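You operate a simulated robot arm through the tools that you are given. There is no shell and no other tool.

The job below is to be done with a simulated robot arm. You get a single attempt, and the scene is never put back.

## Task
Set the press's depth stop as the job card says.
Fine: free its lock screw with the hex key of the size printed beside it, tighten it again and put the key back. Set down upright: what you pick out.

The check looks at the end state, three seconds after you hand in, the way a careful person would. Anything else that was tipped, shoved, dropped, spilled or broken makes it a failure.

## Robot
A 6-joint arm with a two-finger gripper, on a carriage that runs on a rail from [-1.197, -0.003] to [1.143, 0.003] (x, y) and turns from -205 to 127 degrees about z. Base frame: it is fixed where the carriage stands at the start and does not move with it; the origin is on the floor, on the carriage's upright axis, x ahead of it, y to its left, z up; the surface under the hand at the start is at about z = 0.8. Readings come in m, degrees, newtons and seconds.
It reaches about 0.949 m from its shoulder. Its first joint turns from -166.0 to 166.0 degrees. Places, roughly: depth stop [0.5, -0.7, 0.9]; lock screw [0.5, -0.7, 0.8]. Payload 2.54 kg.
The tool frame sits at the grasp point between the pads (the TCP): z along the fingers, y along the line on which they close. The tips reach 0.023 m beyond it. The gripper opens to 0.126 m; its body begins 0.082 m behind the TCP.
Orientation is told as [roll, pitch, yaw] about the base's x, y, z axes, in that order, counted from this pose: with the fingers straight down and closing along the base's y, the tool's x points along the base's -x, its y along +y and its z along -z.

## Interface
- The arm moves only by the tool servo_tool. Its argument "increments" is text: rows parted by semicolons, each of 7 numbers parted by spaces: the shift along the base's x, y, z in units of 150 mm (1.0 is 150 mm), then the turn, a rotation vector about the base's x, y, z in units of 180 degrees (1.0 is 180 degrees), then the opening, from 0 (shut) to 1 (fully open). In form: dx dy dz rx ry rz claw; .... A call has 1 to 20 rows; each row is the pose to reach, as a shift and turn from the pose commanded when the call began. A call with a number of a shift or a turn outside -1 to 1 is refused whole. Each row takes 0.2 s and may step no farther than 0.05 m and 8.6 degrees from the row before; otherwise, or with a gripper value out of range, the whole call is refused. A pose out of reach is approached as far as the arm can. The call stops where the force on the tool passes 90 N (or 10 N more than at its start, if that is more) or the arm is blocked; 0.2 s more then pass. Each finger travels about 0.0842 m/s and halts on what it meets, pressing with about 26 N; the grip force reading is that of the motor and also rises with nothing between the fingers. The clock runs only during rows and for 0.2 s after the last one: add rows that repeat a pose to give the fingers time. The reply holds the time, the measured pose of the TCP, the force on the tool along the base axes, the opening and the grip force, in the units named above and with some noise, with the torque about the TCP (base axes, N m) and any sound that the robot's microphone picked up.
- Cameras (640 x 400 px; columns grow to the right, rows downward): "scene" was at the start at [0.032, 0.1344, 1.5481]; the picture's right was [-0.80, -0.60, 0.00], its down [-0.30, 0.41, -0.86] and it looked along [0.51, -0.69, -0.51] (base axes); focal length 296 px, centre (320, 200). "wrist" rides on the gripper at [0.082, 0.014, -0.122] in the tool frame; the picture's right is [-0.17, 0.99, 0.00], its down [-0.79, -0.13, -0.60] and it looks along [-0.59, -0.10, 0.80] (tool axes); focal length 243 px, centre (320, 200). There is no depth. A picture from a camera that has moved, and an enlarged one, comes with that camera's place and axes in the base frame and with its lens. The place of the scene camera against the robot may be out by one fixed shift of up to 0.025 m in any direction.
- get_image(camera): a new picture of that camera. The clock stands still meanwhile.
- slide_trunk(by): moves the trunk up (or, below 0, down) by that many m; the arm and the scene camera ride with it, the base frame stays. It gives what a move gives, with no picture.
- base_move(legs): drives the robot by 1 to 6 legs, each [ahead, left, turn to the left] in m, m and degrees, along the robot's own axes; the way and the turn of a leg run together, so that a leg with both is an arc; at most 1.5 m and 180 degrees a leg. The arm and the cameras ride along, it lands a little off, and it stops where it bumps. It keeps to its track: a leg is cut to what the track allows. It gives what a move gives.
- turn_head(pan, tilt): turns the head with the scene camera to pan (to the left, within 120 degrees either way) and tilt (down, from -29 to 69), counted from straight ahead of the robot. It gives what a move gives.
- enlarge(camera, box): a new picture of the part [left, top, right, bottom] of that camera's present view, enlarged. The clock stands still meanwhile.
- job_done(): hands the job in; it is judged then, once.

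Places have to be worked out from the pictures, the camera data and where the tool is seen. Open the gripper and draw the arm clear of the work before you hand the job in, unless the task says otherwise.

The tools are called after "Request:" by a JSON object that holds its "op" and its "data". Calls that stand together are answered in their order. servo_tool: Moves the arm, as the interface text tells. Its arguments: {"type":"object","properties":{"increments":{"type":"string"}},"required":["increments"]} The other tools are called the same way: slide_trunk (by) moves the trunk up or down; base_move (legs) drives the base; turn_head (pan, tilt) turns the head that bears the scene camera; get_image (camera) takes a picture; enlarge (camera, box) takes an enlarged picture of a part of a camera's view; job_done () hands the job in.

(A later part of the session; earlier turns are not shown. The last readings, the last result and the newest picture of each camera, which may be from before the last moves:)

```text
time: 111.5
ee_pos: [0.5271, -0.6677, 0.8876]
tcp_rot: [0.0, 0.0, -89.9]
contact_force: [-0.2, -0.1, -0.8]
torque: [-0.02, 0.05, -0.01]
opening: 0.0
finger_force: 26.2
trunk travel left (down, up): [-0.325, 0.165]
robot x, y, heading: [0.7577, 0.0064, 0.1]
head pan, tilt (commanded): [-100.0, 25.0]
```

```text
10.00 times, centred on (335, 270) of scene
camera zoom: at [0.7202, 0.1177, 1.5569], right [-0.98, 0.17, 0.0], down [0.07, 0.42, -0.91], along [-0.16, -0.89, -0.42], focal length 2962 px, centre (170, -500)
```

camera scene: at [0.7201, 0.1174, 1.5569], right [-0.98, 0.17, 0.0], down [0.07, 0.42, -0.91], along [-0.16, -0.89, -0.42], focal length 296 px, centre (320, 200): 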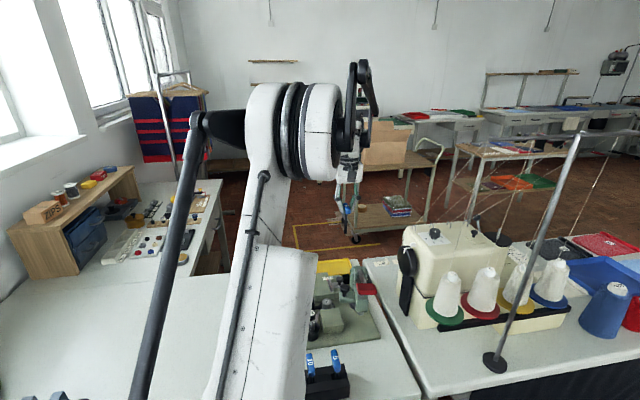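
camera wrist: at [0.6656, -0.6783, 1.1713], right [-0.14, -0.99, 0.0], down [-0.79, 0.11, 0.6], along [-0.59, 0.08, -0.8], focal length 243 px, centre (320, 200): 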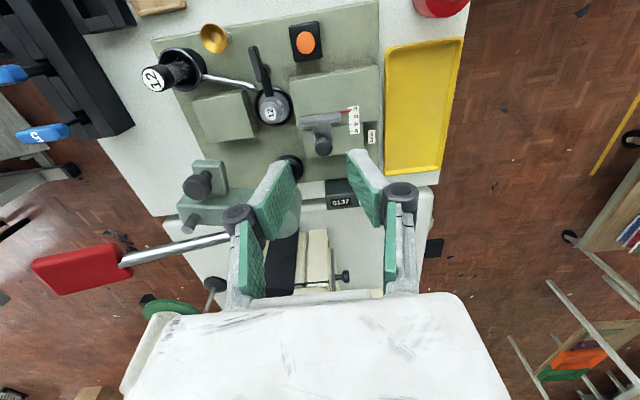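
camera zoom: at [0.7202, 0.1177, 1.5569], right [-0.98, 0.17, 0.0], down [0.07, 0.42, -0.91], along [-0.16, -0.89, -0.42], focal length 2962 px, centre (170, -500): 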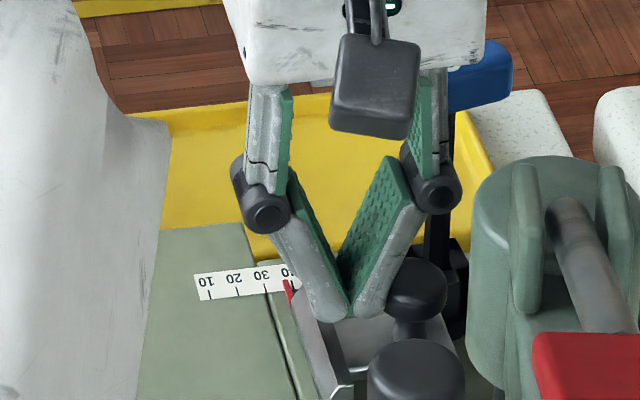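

The slide went freely to ~38. I continue −x in 1 mm steps to find the upper end.

Request:
{"op": "servo_tool", "data": {"increments": "-0.0067 0 0 0 0 0 0; -0.0133 0 0 0 0 0 0; -0.02 0 0 0 0 0 0; -0.0267 0 0 0 0 0 0; -0.0333 0 0 0 0 0 0; -0.0333 0 0 0 0 0 0"}}

Request:
{"op": "enlarge", "data": {"camera": "scene", "box": [315, 250, 355, 290]}}

```text
time: 112.8
ee_pos: [0.5226, -0.6666, 0.8887]
tcp_rot: [0.1, -0.1, -89.9]
contact_force: [7.2, 1.5, 0.9]
torque: [0.05, -0.08, -0.05]
opening: 0.0002
finger_force: 26.2
trunk travel left (down, up): [-0.325, 0.165]
robot x, y, heading: [0.7581, -0.0003, -0.0]
head pan, tilt (commanded): [-100.0, 25.0]
```

```text
10.00 times, centred on (335, 270) of scene
camera zoom: at [0.7208, 0.1178, 1.5569], right [-0.99, 0.17, 0.0], down [0.07, 0.42, -0.91], along [-0.16, -0.89, -0.42], focal length 2962 px, centre (170, -500)
```

zoom: 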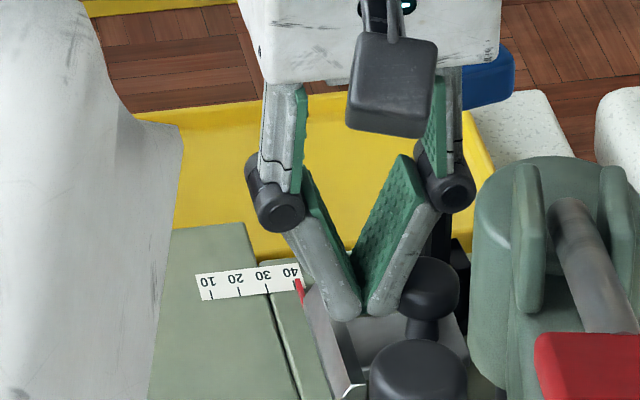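

A stop is felt at ~41, i.e. about 30 mm from the other stop. I'll back off, rise and read the upper stop precisely from above.

Request:
{"op": "servo_tool", "data": {"increments": "0.03 0 0 0 0 0 0; 0.05 0 0.1 0 0 0 0; 0.05 0 0.3 0 0 0 0; 0.05 0 0.6 0 0 0 0; 0.05 0 0.9 0 0 0 0; 0.05 0 1 0 0 0 0.2; 0.05 0 1 0 0 0 0.3"}}

Request:
{"op": "enlarge", "data": {"camera": "wrist", "box": [315, 110, 355, 150]}}

Request:
{"op": "enlarge", "data": {"camera": "wrist", "box": [270, 60, 370, 150]}}

```text
time: 114.5
ee_pos: [0.5288, -0.6648, 1.0383]
tcp_rot: [0.1, 0.0, -89.8]
contact_force: [-0.1, -0.7, 0.4]
torque: [0.01, -0.03, -0.02]
opening: 0.0377
finger_force: 0.1
trunk travel left (down, up): [-0.325, 0.165]
robot x, y, heading: [0.7566, 0.0031, 0.3]
head pan, tilt (commanded): [-100.0, 25.0]
```

```text
10.00 times, centred on (335, 130) of wrist
camera zoom: at [0.5424, -0.5846, 1.1604], right [0.99, -0.16, 0.0], down [-0.13, -0.79, 0.6], along [-0.1, -0.59, -0.8], focal length 2426 px, centre (170, 900)
```

zoom: 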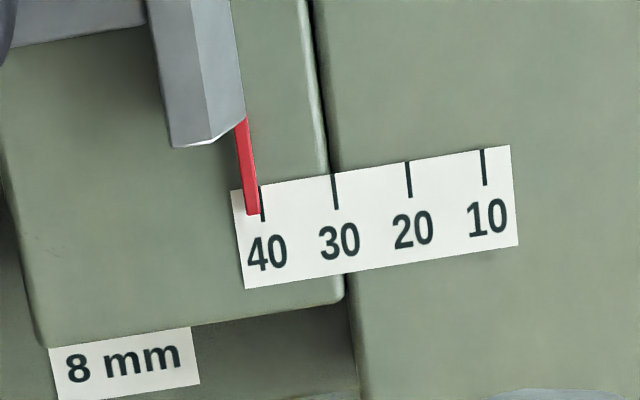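

```text
4.44 times, centred on (320, 105) of wrist
camera zoom: at [0.5424, -0.5846, 1.1604], right [0.99, -0.16, 0.0], down [-0.13, -0.79, 0.6], along [-0.1, -0.59, -0.8], focal length 1078 px, centre (320, 622)
```

zoom: 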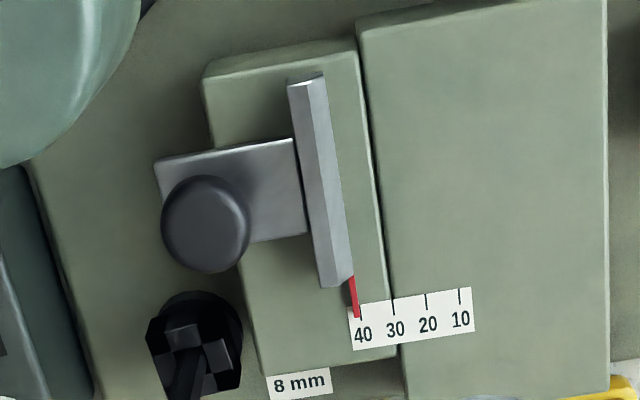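

The upper stop reads 41.35 the same way the lower reads 11.4: exactly 30 mm of travel, so the true range is 10–40 and the lower stop is exactly 10. I'll now push the knob back +x with the −x finger of the opened gripper, right up to that stop.

Request:
{"op": "servo_tool", "data": {"increments": "-0.055 -0.008 0 0 0 0 0.45; -0.055 -0.008 0 0 0 0 0.6; -0.055 -0.008 0 0 0 0 0.6; -0.055 -0.008 -0.25 0 0 0 0.6; -0.055 -0.008 -0.5 0 0 0 0.6; -0.055 -0.008 -0.75 0 0 0 0.6; -0.055 -0.008 -0.9 0 0 0 0.6; -0.055 -0.008 -1 0 0 0 0.6; -0.055 -0.008 -1 0 0 0 0.6"}}

Request:
{"op": "enlarge", "data": {"camera": "wrist", "box": [220, 90, 420, 240]}}

Request:
{"op": "enlarge", "data": {"camera": "scene", "box": [315, 240, 365, 290]}}

```text
time: 116.5
ee_pos: [0.5201, -0.6689, 0.8875]
tcp_rot: [0.1, 0.1, -89.9]
contact_force: [-0.3, -0.2, -0.7]
torque: [0.02, -0.02, -0.03]
opening: 0.0757
finger_force: 0.0
trunk travel left (down, up): [-0.325, 0.165]
robot x, y, heading: [0.7561, 0.0039, 0.1]
head pan, tilt (commanded): [-100.0, 25.0]
```

```text
2.67 times, centred on (320, 165) of wrist
camera zoom: at [0.5336, -0.5868, 1.0099], right [0.99, -0.16, 0.0], down [-0.13, -0.79, 0.6], along [-0.1, -0.59, -0.8], focal length 647 px, centre (320, 293)
```

zoom: 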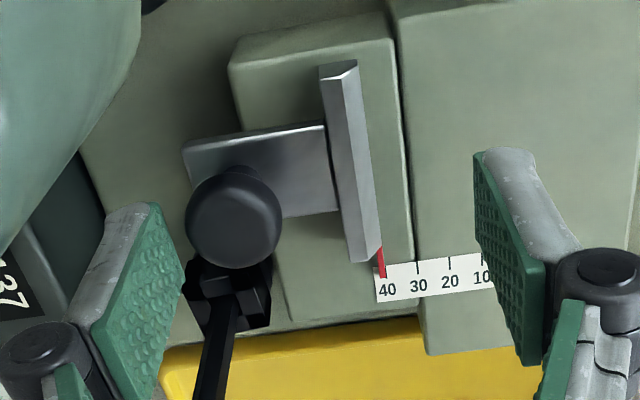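

```text
8.00 times, centred on (340, 265) of scene
camera zoom: at [0.7202, 0.1175, 1.5569], right [-0.98, 0.17, 0.0], down [0.07, 0.42, -0.91], along [-0.16, -0.89, -0.42], focal length 2370 px, centre (160, -320)
```

zoom: 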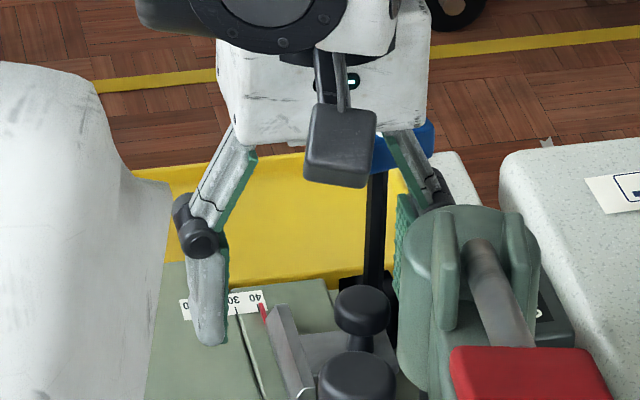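

All clear. I push +x in 3 mm steps, 37 mm in total, ending with the finger lightly pressing the slide against the stop.

Request:
{"op": "servo_tool", "data": {"increments": "0.02 0 0 0 0 0 0.6; 0.04 0 0 0 0 0 0.6; 0.06 0 0 0 0 0 0.6; 0.08 0 0 0 0 0 0.6; 0.1 0 0 0 0 0 0.6; 0.12 0 0 0 0 0 0.6; 0.14 0 0 0 0 0 0.6; 0.16 0 0 0 0 0 0.6; 0.18 0 0 0 0 0 0.6; 0.2 0 0 0 0 0 0.6; 0.22 0 0 0 0 0 0.6; 0.24 0 0 0 0 0 0.6; 0.247 0 0 0 0 0 0.6; 0.247 0 0 0 0 0 0.6; 0.247 0 0 0 0 0 0.6"}}

Request:
{"op": "enlarge", "data": {"camera": "wrist", "box": [220, 90, 420, 240]}}

Request:
{"op": "enlarge", "data": {"camera": "wrist", "box": [290, 150, 350, 200]}}

```text
time: 119.7
ee_pos: [0.5575, -0.6684, 0.8884]
tcp_rot: [0.2, 0.0, -89.9]
contact_force: [-3.7, -1.2, 1.8]
torque: [-0.04, 0.18, 0.06]
opening: 0.0782
finger_force: 2.2
trunk travel left (down, up): [-0.325, 0.165]
robot x, y, heading: [0.7594, 0.0008, -0.0]
head pan, tilt (commanded): [-100.0, 25.0]
```

```text
2.67 times, centred on (320, 165) of wrist
camera zoom: at [0.5709, -0.5868, 1.0098], right [0.99, -0.16, 0.0], down [-0.13, -0.79, 0.6], along [-0.1, -0.59, -0.8], focal length 647 px, centre (320, 293)
```

zoom: 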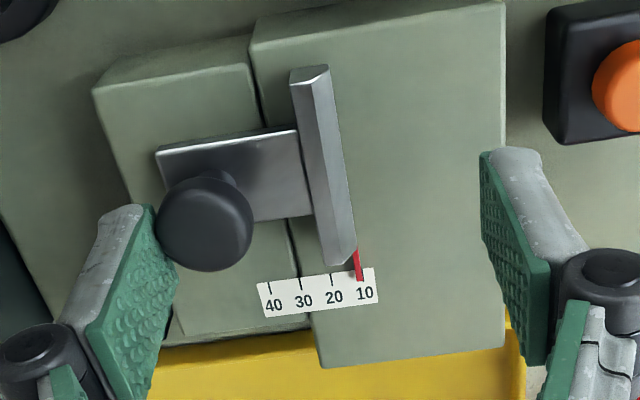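

```text
8.00 times, centred on (320, 175) of wrist
camera zoom: at [0.5709, -0.5868, 1.0098], right [0.99, -0.16, 0.0], down [-0.13, -0.79, 0.6], along [-0.1, -0.59, -0.8], focal length 1941 px, centre (320, 400)
```

zoom: 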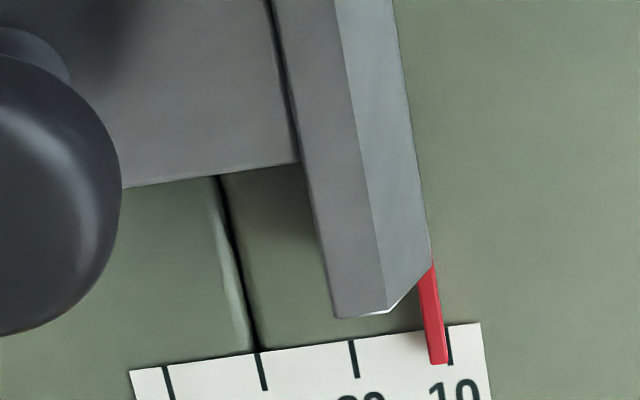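

The slide is seated at its 10 stop again with a light contact. I'll move the finger off the knob (−x), rise, and re-check before going back to the key.

Request:
{"op": "servo_tool", "data": {"increments": "-0.02 0 0 0 0 0 0.6; -0.04 0 0 0 0 0 0.6; -0.04 0 0.2 0 0 0 0.6; -0.04 0 0.5 0 0 0 0.6; -0.04 0 0.8 0 0 0 0.6; -0.04 0 1 0 0 0 0.5; -0.04 0 1 0 0 0 0.4"}}

Request:
{"op": "get_image", "data": {"camera": "wrist"}}

Request:
{"op": "enlarge", "data": {"camera": "wrist", "box": [230, 80, 330, 180]}}

Request:
{"op": "enlarge", "data": {"camera": "scene", "box": [320, 240, 370, 290]}}

```text
time: 121.2
ee_pos: [0.5498, -0.6666, 1.038]
tcp_rot: [0.2, 0.0, -89.8]
contact_force: [-0.7, -0.4, 0.6]
torque: [0.02, 0.05, 0.01]
opening: 0.0508
finger_force: 0.1
trunk travel left (down, up): [-0.325, 0.165]
robot x, y, heading: [0.7579, 0.0013, 0.2]
head pan, tilt (commanded): [-100.0, 25.0]
```

```text
taken
camera wrist: at [0.5643, -0.5859, 1.16], right [0.99, -0.16, 0.0], down [-0.13, -0.79, 0.6], along [-0.1, -0.59, -0.8], focal length 243 px, centre (320, 200)
```

wrist: 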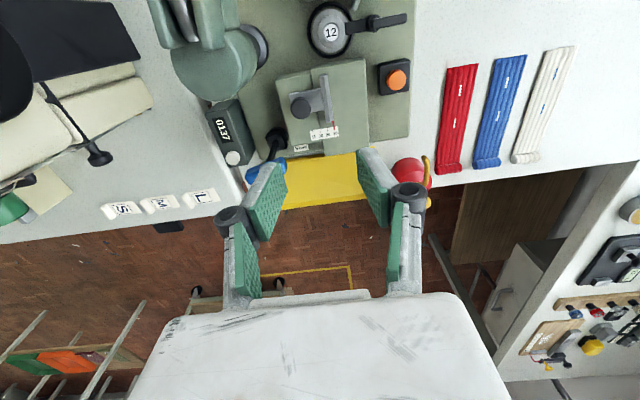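

```text
4.00 times, centred on (280, 130) of wrist
camera zoom: at [0.5643, -0.5859, 1.16], right [0.99, -0.16, 0.0], down [-0.13, -0.79, 0.6], along [-0.1, -0.59, -0.8], focal length 970 px, centre (480, 480)
```

zoom: 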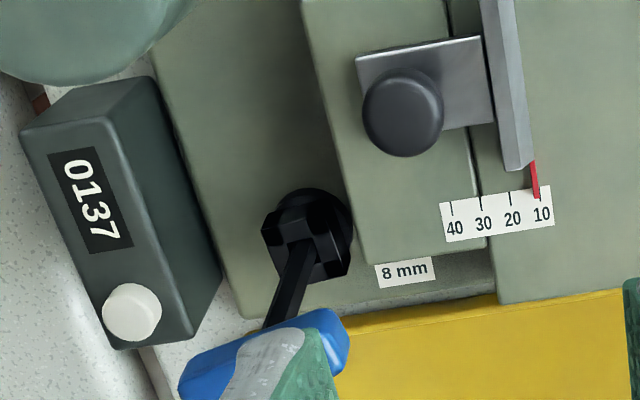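

```text
8.00 times, centred on (345, 265) of scene
camera zoom: at [0.7203, 0.118, 1.5568], right [-0.98, 0.17, 0.0], down [0.07, 0.42, -0.91], along [-0.16, -0.89, -0.42], focal length 2370 px, centre (120, -320)
```

zoom: 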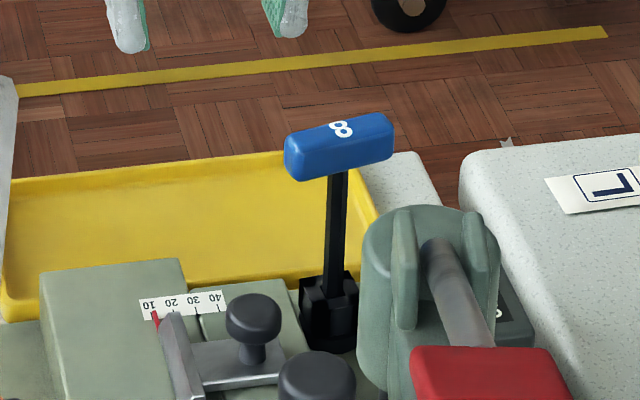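

The slide is at its stop and the key still stands, but leans a little. I'll zoom in from both cameras to locate its handle accurately.

Request:
{"op": "servo_tool", "data": {"increments": "-0.1 0.1 0.1 0 0 0 0.4; -0.1 0.2 0.2 0 0 0 0.4; -0.1 0.2 0.2 0 0 0 0.4"}}

Request:
{"op": "get_image", "data": {"camera": "wrist"}}

Request:
{"op": "enlarge", "data": {"camera": "wrist", "box": [240, 80, 340, 180]}}

Request:
{"op": "enlarge", "data": {"camera": "scene", "box": [338, 250, 374, 286]}}

```text
time: 122.0
ee_pos: [0.536, -0.6378, 1.0681]
tcp_rot: [0.1, 0.0, -89.9]
contact_force: [-0.8, 0.6, 0.2]
torque: [-0.04, 0.01, 0.01]
opening: 0.0503
finger_force: 0.0
trunk travel left (down, up): [-0.325, 0.165]
robot x, y, heading: [0.7589, -0.0014, 0.2]
head pan, tilt (commanded): [-100.0, 25.0]
```

```text
taken
camera wrist: at [0.5495, -0.5551, 1.19], right [0.99, -0.16, 0.0], down [-0.13, -0.79, 0.6], along [-0.1, -0.59, -0.8], focal length 243 px, centre (320, 200)
```

wrist: 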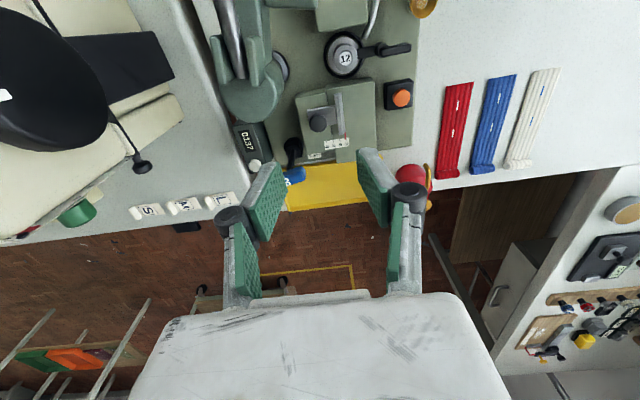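

```text
4.00 times, centred on (290, 130) of wrist
camera zoom: at [0.5495, -0.5551, 1.19], right [0.99, -0.16, 0.0], down [-0.13, -0.79, 0.6], along [-0.1, -0.59, -0.8], focal length 970 px, centre (440, 480)
```

zoom: 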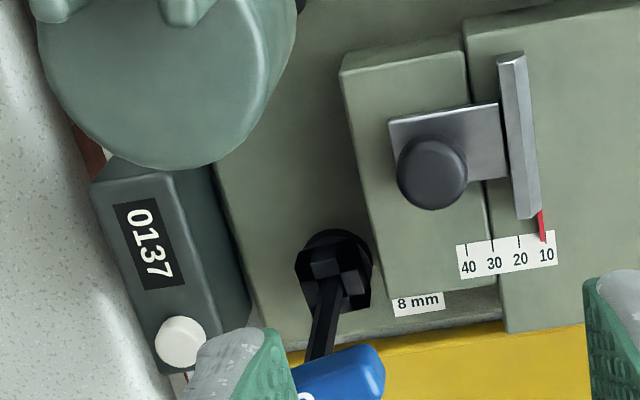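

```text
11.11 times, centred on (356, 268) of scene
camera zoom: at [0.7203, 0.1183, 1.5568], right [-0.98, 0.17, 0.0], down [0.07, 0.42, -0.91], along [-0.16, -0.89, -0.42], focal length 3291 px, centre (-80, -556)
```

zoom: 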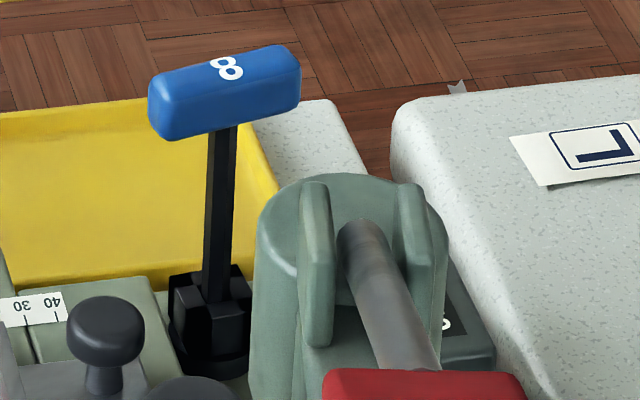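

The key stands upright (handle center ≈ (0.480, −0.716)). I'll go back above it with the same yaw as when I released it (12.5°) and a 36 mm opening.

Request:
{"op": "servo_tool", "data": {"increments": "-0.03 -0.04 0 0 0 0.044 0.28; -0.06 -0.08 0 0 0 0.088 0.28; -0.09 -0.12 0 0 0 0.132 0.28; -0.12 -0.16 0 0 0 0.176 0.28; -0.15 -0.2 0 0 0 0.22 0.28; -0.18 -0.25 0 0 0 0.264 0.28; -0.21 -0.3 0 0 0 0.308 0.28; -0.24 -0.35 0 0 0 0.352 0.28; -0.27 -0.4 0 0 0 0.396 0.28; -0.3 -0.45 0 0 0 0.44 0.28; -0.34 -0.5 0 0 0 0.484 0.28; -0.377 -0.52 0 0 0 0.528 0.28; -0.377 -0.52 0 0 0 0.569 0.28; -0.377 -0.52 0 0 0 0.569 0.28"}}

Request:
{"op": "enlarge", "data": {"camera": "wrist", "box": [240, 70, 400, 230]}}

Request:
{"op": "enlarge", "data": {"camera": "scene", "box": [325, 215, 385, 285]}}

```text
time: 125.0
ee_pos: [0.4794, -0.7159, 1.0689]
tcp_rot: [0.1, 0.1, 12.5]
contact_force: [0.3, -0.3, 0.0]
torque: [0.01, 0.02, -0.02]
opening: 0.0353
finger_force: 0.1
trunk travel left (down, up): [-0.325, 0.165]
robot x, y, heading: [0.7585, 0.0025, 0.2]
head pan, tilt (commanded): [-100.0, 25.0]
```

```text
2.50 times, centred on (320, 150) of wrist
camera zoom: at [0.3968, -0.7213, 1.19], right [-0.05, 1.0, 0.0], down [0.8, 0.04, 0.6], along [0.6, 0.03, -0.8], focal length 606 px, centre (320, 325)
```

zoom: 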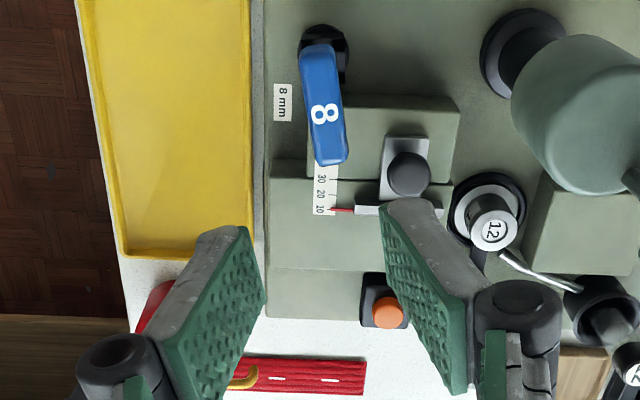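

```text
5.71 times, centred on (355, 250) of scene
camera zoom: at [0.7202, 0.1178, 1.5569], right [-0.98, 0.17, 0.0], down [0.07, 0.42, -0.91], along [-0.16, -0.89, -0.42], focal length 1693 px, centre (120, -86)
```

zoom: 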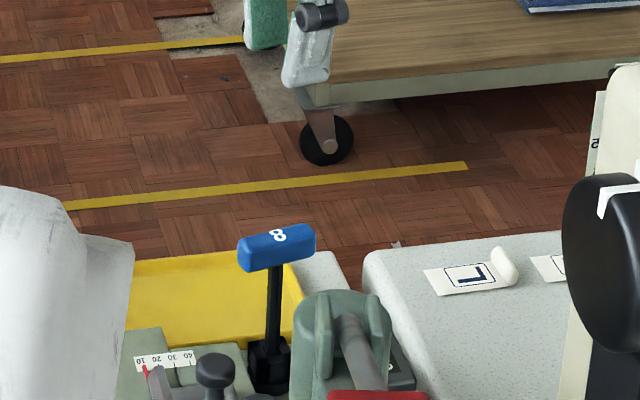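

The handle is centered under the hand. I'll descend around it to z≈0.925 and check.

Request:
{"op": "servo_tool", "data": {"increments": "0 0.003 -0.25 0 0 0 0.28; 0 0.003 -0.5 0 0 0 0.28; 0 0.003 -0.75 0 0 0 0.28; 0 0.003 -0.95 0 0 0 0.28; 0 0.003 -0.95 0 0 0 0.28"}}

Request:
{"op": "enlarge", "data": {"camera": "wrist", "box": [240, 90, 400, 230]}}

Request:
{"op": "enlarge", "data": {"camera": "scene", "box": [330, 245, 370, 285]}}

```text
time: 126.2
ee_pos: [0.4809, -0.7149, 0.9251]
tcp_rot: [0.1, 0.0, 12.5]
contact_force: [0.0, -0.4, -0.2]
torque: [-0.01, -0.06, -0.02]
opening: 0.0353
finger_force: 0.1
trunk travel left (down, up): [-0.325, 0.165]
robot x, y, heading: [0.7581, 0.0011, -0.1]
head pan, tilt (commanded): [-100.0, 25.0]
```

```text
2.86 times, centred on (320, 160) of wrist
camera zoom: at [0.3972, -0.7206, 1.0469], right [-0.05, 1.0, 0.0], down [0.8, 0.04, 0.6], along [0.6, 0.03, -0.8], focal length 693 px, centre (320, 314)
```

zoom: 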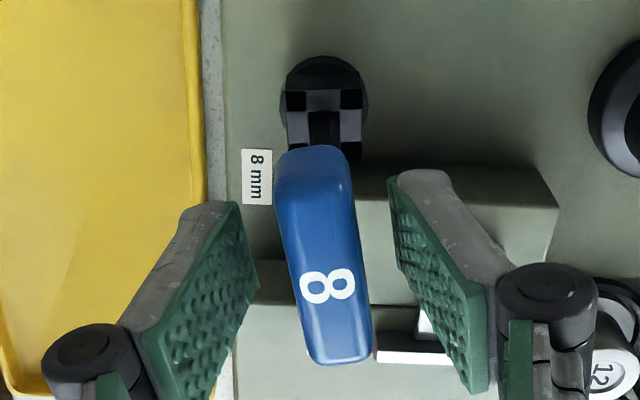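

```text
10.00 times, centred on (350, 265) of scene
camera zoom: at [0.7201, 0.1173, 1.5569], right [-0.98, 0.17, 0.0], down [0.07, 0.42, -0.91], along [-0.16, -0.89, -0.42], focal length 2962 px, centre (20, -450)
```

zoom: 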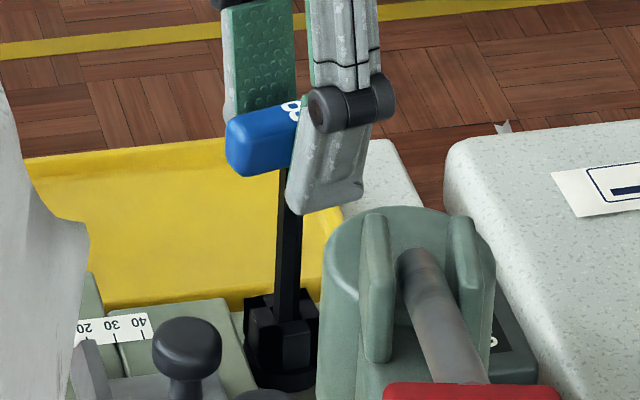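

The handle is between the pads. I'll lower the last 12 mm and close on the shaft just below the handle.

Request:
{"op": "servo_tool", "data": {"increments": "-0.005 0 -0.04 0 0 0 0.28; -0.005 0 -0.083 0 0 0 0.28; -0.005 0 -0.083 0 0 0 0.2; -0.005 0 -0.083 0 0 0 0.1; -0.005 0 -0.083 0 0 0 0; -0.005 0 -0.083 0 0 0 0; -0.005 0 -0.083 0 0 0 0"}}

Request:
{"op": "enlarge", "data": {"camera": "wrist", "box": [240, 90, 400, 230]}}

Request:
{"op": "enlarge", "data": {"camera": "scene", "box": [330, 245, 370, 285]}}

```text
time: 127.8
ee_pos: [0.4801, -0.7152, 0.9135]
tcp_rot: [0.1, 0.0, 12.5]
contact_force: [-1.6, 1.1, 0.5]
torque: [0.14, 0.06, -0.04]
opening: 0.0083
finger_force: 26.2
trunk travel left (down, up): [-0.325, 0.165]
robot x, y, heading: [0.7616, 0.0009, 0.3]
head pan, tilt (commanded): [-100.0, 25.0]
```

```text
2.86 times, centred on (320, 160) of wrist
camera zoom: at [0.3962, -0.7203, 1.0351], right [-0.05, 1.0, 0.0], down [0.8, 0.04, 0.6], along [0.6, 0.03, -0.8], focal length 693 px, centre (320, 314)
```

zoom: 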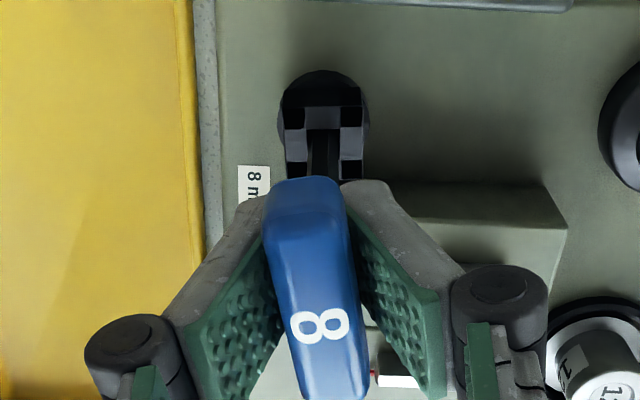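

```text
10.00 times, centred on (350, 265) of scene
camera zoom: at [0.7202, 0.1178, 1.5569], right [-0.98, 0.17, 0.0], down [0.07, 0.42, -0.91], along [-0.16, -0.89, -0.42], focal length 2962 px, centre (20, -450)
```

zoom: 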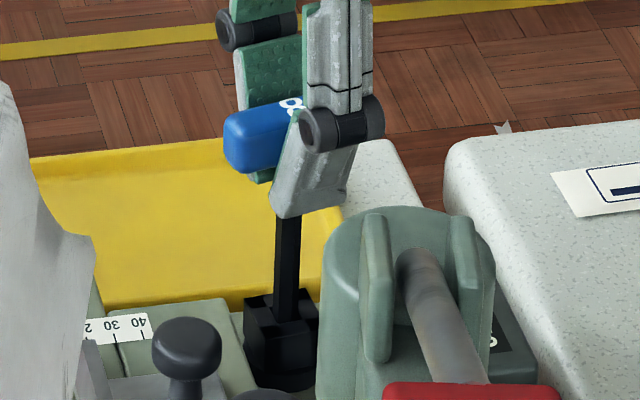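

Gripped (8.3 mm). Now I tighten: clockwise 48° in 6° rows.

Request:
{"op": "servo_tool", "data": {"increments": "0 0 0 0 0 -0.0333 0; 0 0 0 0 0 -0.0667 0; 0 0 0 0 0 -0.1 0; 0 0 0 0 0 -0.1333 0; 0 0 0 0 0 -0.1667 0; 0 0 0 0 0 -0.2 0; 0 0 0 0 0 -0.2333 0; 0 0 0 0 0 -0.2667 0; 0 0 0 0 0 -0.2667 0"}}

Request:
{"op": "enlarge", "data": {"camera": "wrist", "box": [240, 80, 400, 220]}}

Request:
{"op": "enlarge", "data": {"camera": "scene", "box": [335, 255, 363, 283]}}

```text
time: 129.8
ee_pos: [0.4786, -0.7146, 0.912]
tcp_rot: [0.2, 0.0, -35.6]
contact_force: [-3.3, 5.7, -1.1]
torque: [0.51, 0.28, 0.07]
opening: 0.0084
finger_force: 26.5
trunk travel left (down, up): [-0.325, 0.165]
robot x, y, heading: [0.7579, 0.0025, -0.1]
head pan, tilt (commanded): [-100.0, 25.0]
```

```text
2.86 times, centred on (320, 150) of wrist
camera zoom: at [0.4197, -0.6567, 1.0349], right [0.71, 0.71, 0.0], down [0.57, -0.57, 0.6], along [0.42, -0.42, -0.8], focal length 693 px, centre (320, 343)
```

zoom: 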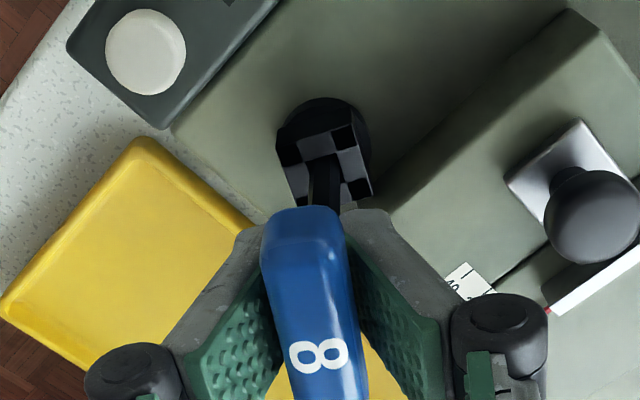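

```text
14.29 times, centred on (349, 269) of scene
camera zoom: at [0.7199, 0.118, 1.5568], right [-0.98, 0.17, 0.0], down [0.07, 0.42, -0.91], along [-0.16, -0.89, -0.42], focal length 4232 px, centre (-94, -786)
```

zoom: 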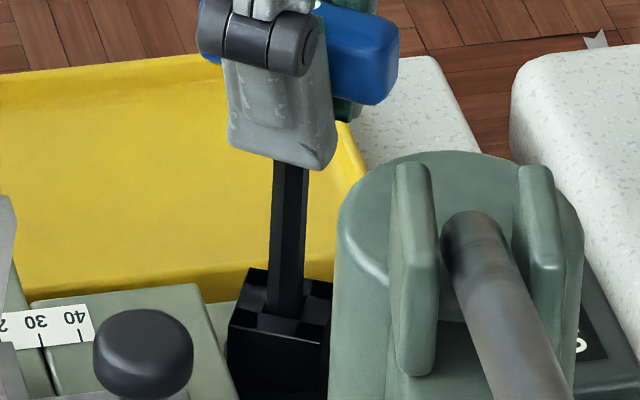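

The screw follows with ~17° of play lag. I'll continue clockwise another 48°, shifting 0.6 mm in +y to relieve the side force.

Request:
{"op": "servo_tool", "data": {"increments": "0 0.004 0 0 0 -0.0333 0; 0 0.004 0 0 0 -0.0667 0; 0 0.004 0 0 0 -0.1 0; 0 0.004 0 0 0 -0.1333 0; 0 0.004 0 0 0 -0.1667 0; 0 0.004 0 0 0 -0.2 0; 0 0.004 0 0 0 -0.2333 0; 0 0.004 0 0 0 -0.2667 0; 0 0.004 0 0 0 -0.2667 0"}}

Request:
{"op": "enlarge", "data": {"camera": "wrist", "box": [240, 80, 400, 220]}}

Request:
{"op": "enlarge", "data": {"camera": "scene", "box": [335, 255, 363, 283]}}

```text
time: 131.8
ee_pos: [0.4797, -0.7146, 0.9129]
tcp_rot: [0.1, 0.0, -83.6]
contact_force: [-1.8, 7.1, 1.5]
torque: [0.7, 0.08, 0.08]
opening: 0.0083
finger_force: 26.1
trunk travel left (down, up): [-0.325, 0.165]
robot x, y, heading: [0.7585, 0.0024, 0.1]
head pan, tilt (commanded): [-100.0, 25.0]
```

```text
2.86 times, centred on (320, 150) of wrist
camera zoom: at [0.4837, -0.632, 1.0348], right [1.0, -0.05, 0.0], down [-0.04, -0.8, 0.6], along [-0.03, -0.6, -0.8], focal length 693 px, centre (320, 343)
```

zoom: 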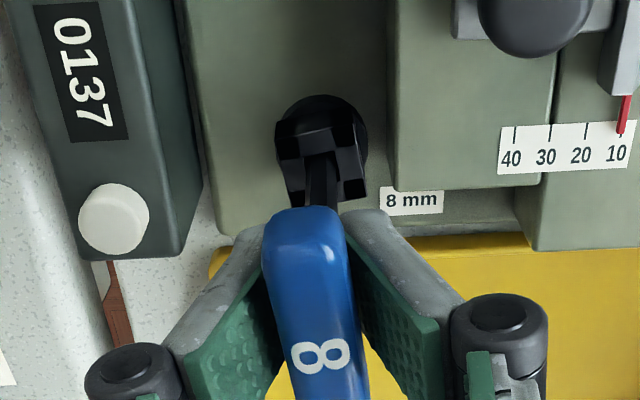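

```text
14.29 times, centred on (349, 269) of scene
camera zoom: at [0.7202, 0.1183, 1.5569], right [-0.98, 0.17, 0.0], down [0.07, 0.42, -0.91], along [-0.16, -0.89, -0.42], focal length 4232 px, centre (-94, -786)
```

zoom: 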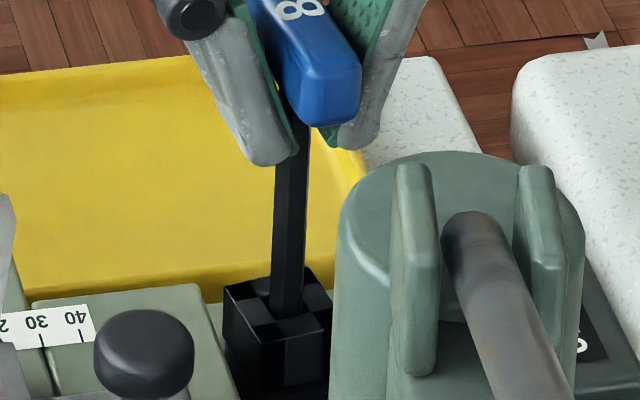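

The screw has about 20° left to its closed position. I'll continue clockwise 24° and read the torque.

Request:
{"op": "servo_tool", "data": {"increments": "0 0.004 0 0 0 -0.0333 0; 0 0.004 0 0 0 -0.0667 0; 0 0.004 0 0 0 -0.1 0; 0 0.004 0 0 0 -0.1333 0; 0 0.004 0 0 0 -0.1333 0"}}

Request:
{"op": "enlarge", "data": {"camera": "wrist", "box": [240, 80, 400, 220]}}

Request:
{"op": "enlarge", "data": {"camera": "scene", "box": [335, 255, 363, 283]}}

```text
time: 133.1
ee_pos: [0.4798, -0.7136, 0.913]
tcp_rot: [0.1, 0.0, -107.5]
contact_force: [5.3, 7.3, -0.2]
torque: [0.46, -0.2, 0.35]
opening: 0.0084
finger_force: 26.1
trunk travel left (down, up): [-0.325, 0.165]
robot x, y, heading: [0.7586, 0.0035, -0.1]
head pan, tilt (commanded): [-100.0, 25.0]
```

```text
2.86 times, centred on (320, 150) of wrist
camera zoom: at [0.5173, -0.6406, 1.0348], right [0.89, -0.46, 0.0], down [-0.37, -0.71, 0.6], along [-0.27, -0.53, -0.8], focal length 693 px, centre (320, 343)
```

zoom: 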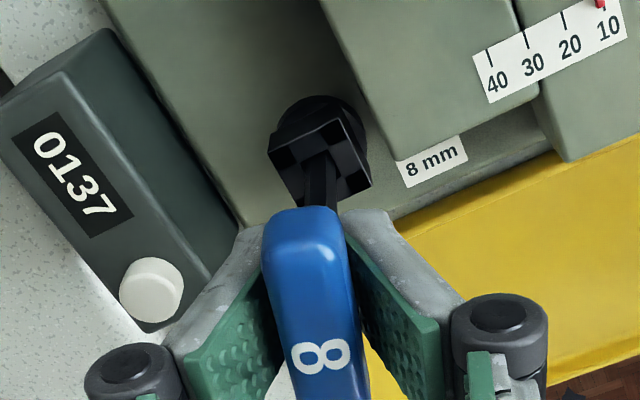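

```text
14.29 times, centred on (349, 269) of scene
camera zoom: at [0.7206, 0.1182, 1.5569], right [-0.98, 0.17, 0.0], down [0.07, 0.42, -0.91], along [-0.16, -0.89, -0.42], focal length 4232 px, centre (-94, -786)
```

zoom: 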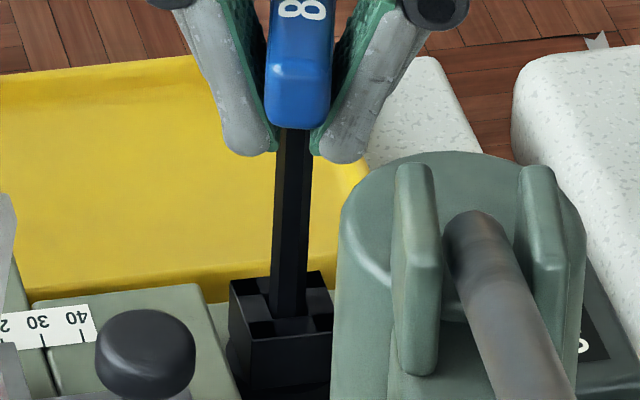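

Torque is rising (0.35 N·m) and the head is back in its original alignment. I'll tighten 12° more to be firm.

Request:
{"op": "servo_tool", "data": {"increments": "0 0 0 0 0 -0.0222 0; 0 0 0 0 0 -0.0444 0; 0 0 0 0 0 -0.0667 0; 0 0 0 0 0 -0.0667 0"}}

Request:
{"op": "enlarge", "data": {"camera": "scene", "box": [335, 255, 363, 283]}}

Request:
{"op": "enlarge", "data": {"camera": "wrist", "box": [260, 90, 380, 210]}}

```text
time: 134.1
ee_pos: [0.4802, -0.7147, 0.9125]
tcp_rot: [0.1, 0.0, -119.6]
contact_force: [7.2, 7.3, -3.9]
torque: [-0.11, 0.01, 0.86]
opening: 0.0099
finger_force: 26.0
trunk travel left (down, up): [-0.325, 0.165]
robot x, y, heading: [0.7591, 0.0025, 0.2]
head pan, tilt (commanded): [-100.0, 25.0]
```

```text
14.29 times, centred on (349, 269) of scene
camera zoom: at [0.7207, 0.1178, 1.5568], right [-0.98, 0.17, 0.0], down [0.07, 0.42, -0.91], along [-0.16, -0.89, -0.42], focal length 4232 px, centre (-94, -786)
```

zoom: 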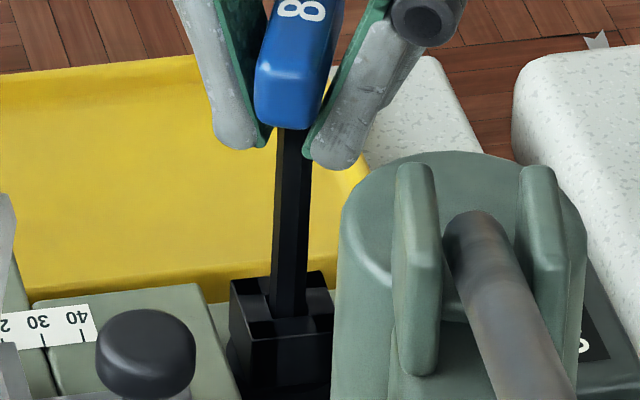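

```text
3.33 times, centred on (320, 150) of wrist
camera zoom: at [0.5321, -0.6504, 1.0345], right [0.78, -0.63, 0.0], down [-0.51, -0.62, 0.6], along [-0.38, -0.46, -0.8], focal length 809 px, centre (320, 367)
```

zoom: 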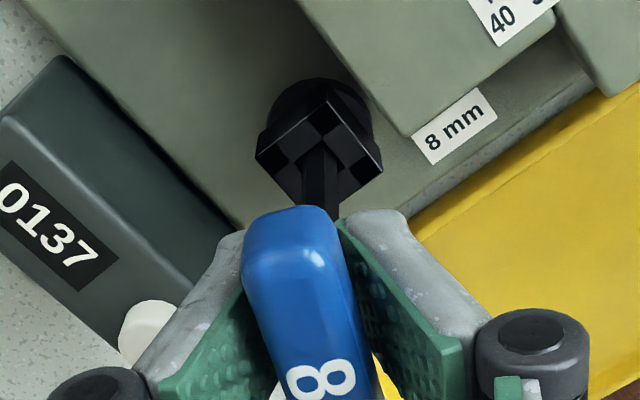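

Torque reached 0.86 N·m against the closed stop: the screw is tight. I'll turn the hand back to about −92° (within the key's play, so the screw stays) and then lift the key straight out.

Request:
{"op": "servo_tool", "data": {"increments": "0 0 0 0 0 0.0389 0; 0 0 0 0 0 0.0778 0; 0 0 0 0 0 0.1167 0; 0 0 0 0 0 0.15 0; 0 0 0 0 0 0.15 0"}}

Request:
{"op": "enlarge", "data": {"camera": "scene", "box": [335, 255, 363, 283]}}

Request:
{"op": "enlarge", "data": {"camera": "wrist", "box": [260, 90, 380, 210]}}

```text
time: 135.2
ee_pos: [0.4789, -0.7138, 0.9126]
tcp_rot: [-0.1, 0.0, -92.5]
contact_force: [0.5, 0.2, -0.2]
torque: [0.03, 0.0, -0.01]
opening: 0.0083
finger_force: 25.7
trunk travel left (down, up): [-0.325, 0.165]
robot x, y, heading: [0.7602, -0.0012, 0.2]
head pan, tilt (commanded): [-100.0, 25.0]
```

```text
14.29 times, centred on (349, 269) of scene
camera zoom: at [0.7202, 0.1176, 1.5569], right [-0.98, 0.17, 0.0], down [0.07, 0.42, -0.91], along [-0.16, -0.89, -0.42], focal length 4232 px, centre (-94, -786)
```

zoom: 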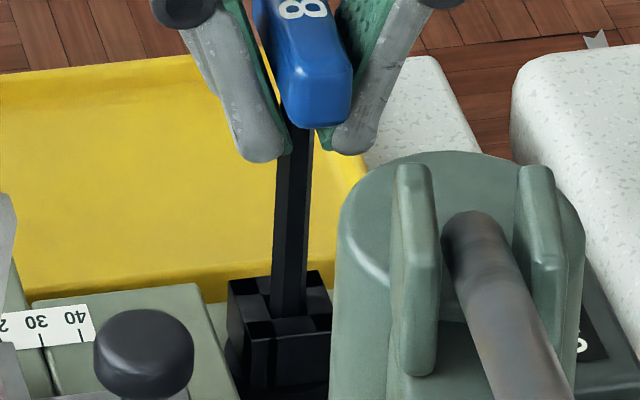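

```text
3.33 times, centred on (320, 150) of wrist
camera zoom: at [0.4962, -0.6338, 1.0346], right [0.98, -0.21, 0.0], down [-0.17, -0.78, 0.6], along [-0.12, -0.58, -0.8], focal length 809 px, centre (320, 367)
```

zoom: 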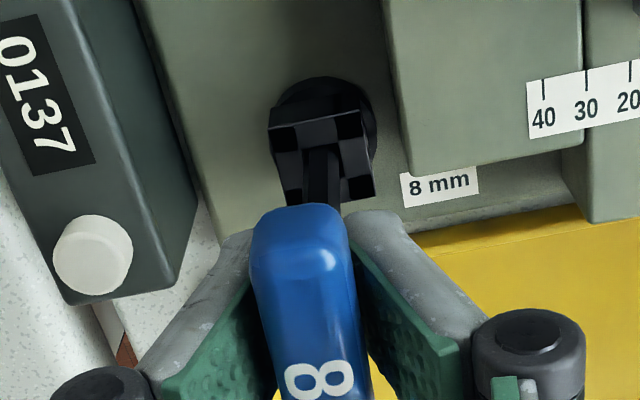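

The key is free of torque and the head stays at its closed alignment. I lift the key straight up.

Request:
{"op": "servo_tool", "data": {"increments": "0 0 0.03 0 0 0 0; 0 0 0.07 0 0 0 0; 0 0 0.12 0 0 0 0; 0 0 0.18 0 0 0 0; 0 0 0.3 0 0 0 0; 0 0 0.5 0 0 0 0; 0 0 0.75 0 0 0 0; 0 0 1 0 0 0 0; 0 0 1 0 0 0 0"}}

Request:
{"op": "get_image", "data": {"camera": "wrist"}}

Request:
{"op": "enlarge", "data": {"camera": "scene", "box": [320, 210, 380, 290]}}

Request:
{"op": "enlarge", "data": {"camera": "wrist", "box": [270, 60, 370, 180]}}

```text
time: 137.2
ee_pos: [0.4804, -0.7132, 1.0627]
tcp_rot: [0.2, 0.0, -92.5]
contact_force: [0.4, 0.0, -0.3]
torque: [-0.03, -0.04, 0.02]
opening: 0.0085
finger_force: 26.4
trunk travel left (down, up): [-0.325, 0.165]
robot x, y, heading: [0.7598, 0.0025, 0.1]
head pan, tilt (commanded): [-100.0, 25.0]
```

```text
taken
camera wrist: at [0.4969, -0.6326, 1.185], right [0.98, -0.21, 0.0], down [-0.17, -0.78, 0.6], along [-0.12, -0.58, -0.8], focal length 243 px, centre (320, 200)
```

wrist: 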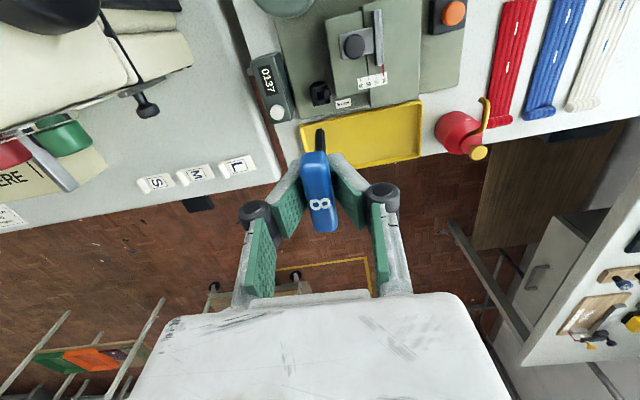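

```text
5.00 times, centred on (350, 250) of scene
camera zoom: at [0.7203, 0.1181, 1.5568], right [-0.98, 0.17, 0.0], down [0.07, 0.42, -0.91], along [-0.16, -0.89, -0.42], focal length 1481 px, centre (170, -50)
```

zoom: 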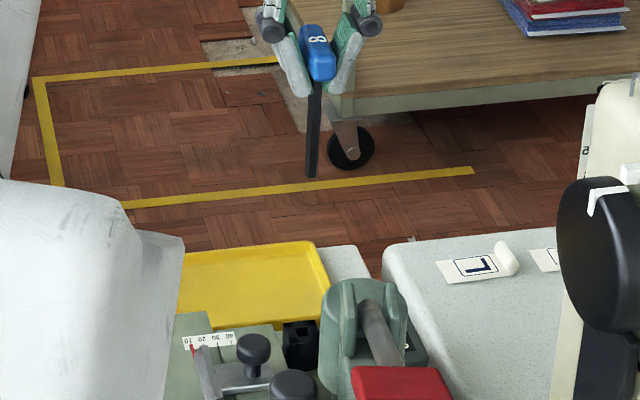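

```text
3.33 times, centred on (320, 120) of wrist
camera zoom: at [0.4969, -0.6326, 1.185], right [0.98, -0.21, 0.0], down [-0.17, -0.78, 0.6], along [-0.12, -0.58, -0.8], focal length 809 px, centre (320, 467)
```

zoom: 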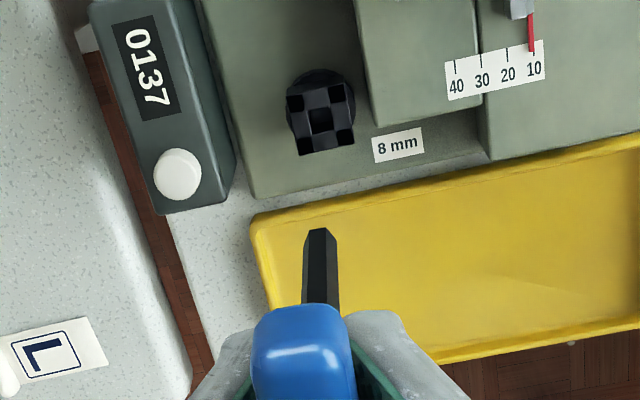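

The key is out. I'll take close-ups to verify the pointer and the screw's orientation.

Request:
{"op": "enlarge", "data": {"camera": "wrist", "box": [350, 60, 400, 100]}}

Request:
{"op": "enlarge", "data": {"camera": "wrist", "box": [300, 75, 340, 115]}}

```text
10.00 times, centred on (375, 80) of wrist
camera zoom: at [0.4969, -0.6326, 1.185], right [0.98, -0.21, 0.0], down [-0.17, -0.78, 0.6], along [-0.12, -0.58, -0.8], focal length 2426 px, centre (-230, 1400)
```

zoom: 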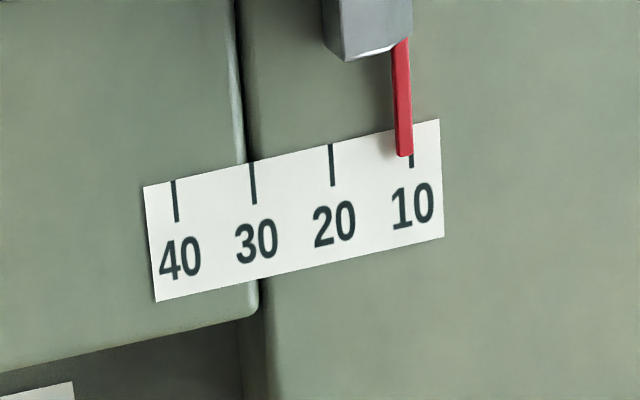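

```text
10.00 times, centred on (320, 95) of wrist
camera zoom: at [0.4969, -0.6326, 1.185], right [0.98, -0.21, 0.0], down [-0.17, -0.78, 0.6], along [-0.12, -0.58, -0.8], focal length 2426 px, centre (320, 1250)
```

zoom: 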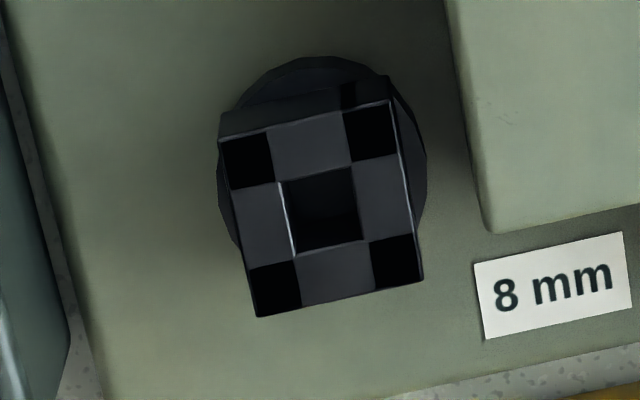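

The screw's edges are parallel to the label again (closed) and the pointer is at the 10 stop. Now I carry the key back: first up to z≈1.17, then toward +x at height.

Request:
{"op": "servo_tool", "data": {"increments": "0 0 0.25 0 0 0 0; 0 0 0.5 0 0 0 0; 0 0 0.72 0 0 0 0; 0.28 0.08 0.72 0 0 0 0; 0.56 0.16 0.72 0 0 0 0; 0.84 0.24 0.72 0 0 0 0; 1 0.3 0.72 0 0 0 0; 1 0.3 0.72 0 0 0 0"}}

Request:
{"op": "servo_tool", "data": {"increments": "0.28 0.1 0 0 0 0 0; 0.56 0.2 0 0 0 0 0; 0.84 0.3 0 0 0 0 0; 1 0.36 0 0 0 0 0"}}

Request:
{"op": "servo_tool", "data": {"increments": "0.28 0.1 0 0 0 0 0; 0.56 0.2 0 0 0 0 0; 0.84 0.3 0 0 0 0 0; 1 0.36 0 0 0 0 0; 1 0.36 0 0 0 0 0"}}

Request:
{"op": "get_image", "data": {"camera": "scene"}}

Request:
{"op": "get_image", "data": {"camera": "wrist"}}

```text
time: 139.1
ee_pos: [0.6294, -0.6703, 1.1721]
tcp_rot: [0.0, 0.0, -92.6]
contact_force: [-0.6, 1.2, -0.2]
torque: [0.0, -0.02, 0.02]
opening: 0.0085
finger_force: 25.6
trunk travel left (down, up): [-0.325, 0.165]
robot x, y, heading: [0.758, 0.0011, 0.1]
head pan, tilt (commanded): [-100.0, 25.0]
```

```text
time: 140.1
ee_pos: [0.7801, -0.6152, 1.1715]
tcp_rot: [0.0, 0.0, -92.5]
contact_force: [0.7, 0.8, -0.5]
torque: [0.0, 0.0, 0.02]
opening: 0.0084
finger_force: 26.2
trunk travel left (down, up): [-0.325, 0.165]
robot x, y, heading: [0.7594, -0.0013, 0.2]
head pan, tilt (commanded): [-100.0, 25.0]
```

```text
time: 141.2
ee_pos: [0.93, -0.56, 1.1708]
tcp_rot: [0.0, 0.1, -92.5]
contact_force: [0.8, 0.1, -0.1]
torque: [0.01, 0.01, 0.0]
opening: 0.0086
finger_force: 26.5
trunk travel left (down, up): [-0.325, 0.165]
robot x, y, heading: [0.7593, 0.0004, 0.0]
head pan, tilt (commanded): [-100.0, 25.0]
```

```text
taken
camera scene: at [0.7204, 0.1179, 1.5569], right [-0.98, 0.17, 0.0], down [0.07, 0.42, -0.91], along [-0.16, -0.89, -0.42], focal length 296 px, centre (320, 200)
```

scene: 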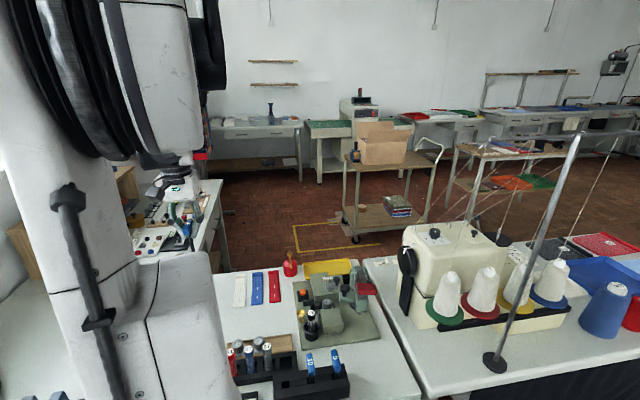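

```text
taken
camera wrist: at [0.9475, -0.4798, 1.2925], right [0.98, -0.21, 0.0], down [-0.17, -0.78, 0.6], along [-0.12, -0.58, -0.8], focal length 243 px, centre (320, 200)
```

wrist: 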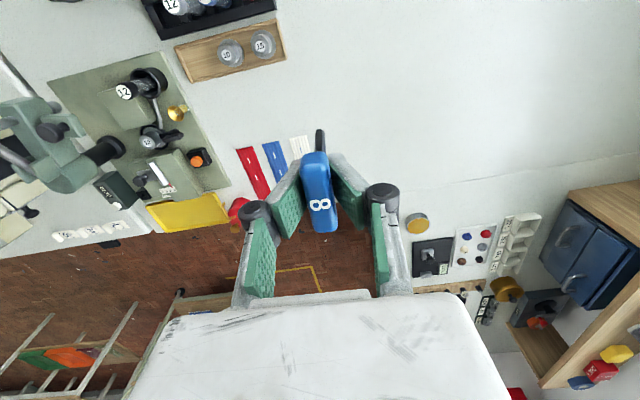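

Still carrying the key upright. I continue to about (1.18, −0.46), so that the arm points away from the thread stand before the carriage drives back.

Request:
{"op": "servo_tool", "data": {"increments": "0.28 0.1 0 0 0 0 0; 0.56 0.2 0 0 0 0 0; 0.84 0.3 0 0 0 0 0; 1 0.36 0 0 0 0 0"}}

Request:
{"op": "servo_tool", "data": {"increments": "0.25 0.1 0 0 0 0 0; 0.5 0.2 0 0 0 0 0; 0.7 0.3 0 0 0 0 0; 0.7 0.3 0 0 0 0 0"}}

Request:
{"op": "get_image", "data": {"camera": "scene"}}

Request:
{"op": "get_image", "data": {"camera": "wrist"}}

```text
time: 142.2
ee_pos: [1.0788, -0.5058, 1.1698]
tcp_rot: [0.1, 0.0, -92.6]
contact_force: [-0.1, -0.5, -0.6]
torque: [-0.06, -0.04, 0.02]
opening: 0.0081
finger_force: 26.1
trunk travel left (down, up): [-0.325, 0.165]
robot x, y, heading: [0.7594, 0.003, 0.1]
head pan, tilt (commanded): [-100.0, 25.0]
```

```text
time: 143.2
ee_pos: [1.1834, -0.4605, 1.1697]
tcp_rot: [0.1, 0.0, -92.5]
contact_force: [0.8, 0.3, -0.4]
torque: [-0.02, 0.03, -0.02]
opening: 0.0087
finger_force: 26.2
trunk travel left (down, up): [-0.325, 0.165]
robot x, y, heading: [0.7583, -0.0002, 0.2]
head pan, tilt (commanded): [-100.0, 25.0]
```

```text
taken
camera scene: at [0.7204, 0.1179, 1.5569], right [-0.98, 0.17, 0.0], down [0.07, 0.42, -0.91], along [-0.16, -0.89, -0.42], focal length 296 px, centre (320, 200)
```

scene: 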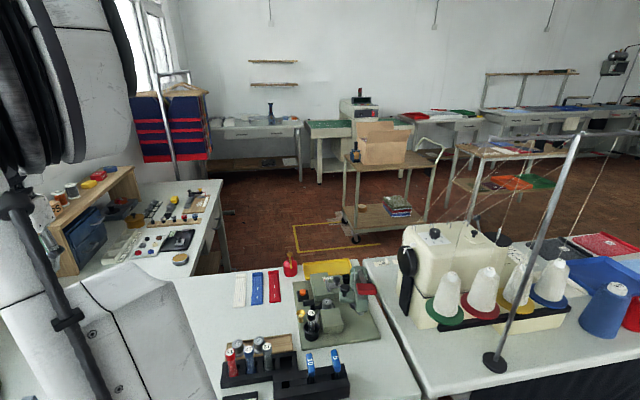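

```text
taken
camera wrist: at [1.2019, -0.3808, 1.2924], right [0.98, -0.21, 0.0], down [-0.17, -0.78, 0.6], along [-0.12, -0.58, -0.8], focal length 243 px, centre (320, 200)
```

wrist: 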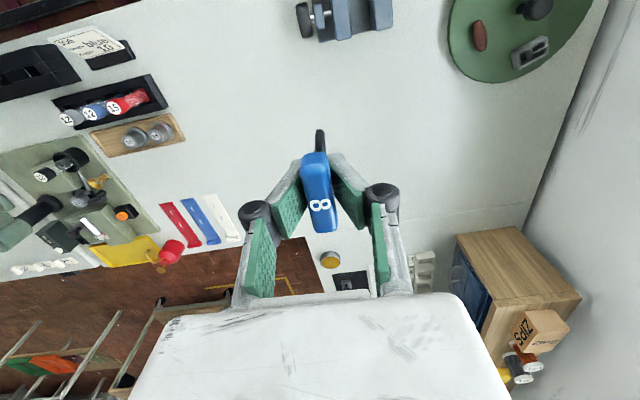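

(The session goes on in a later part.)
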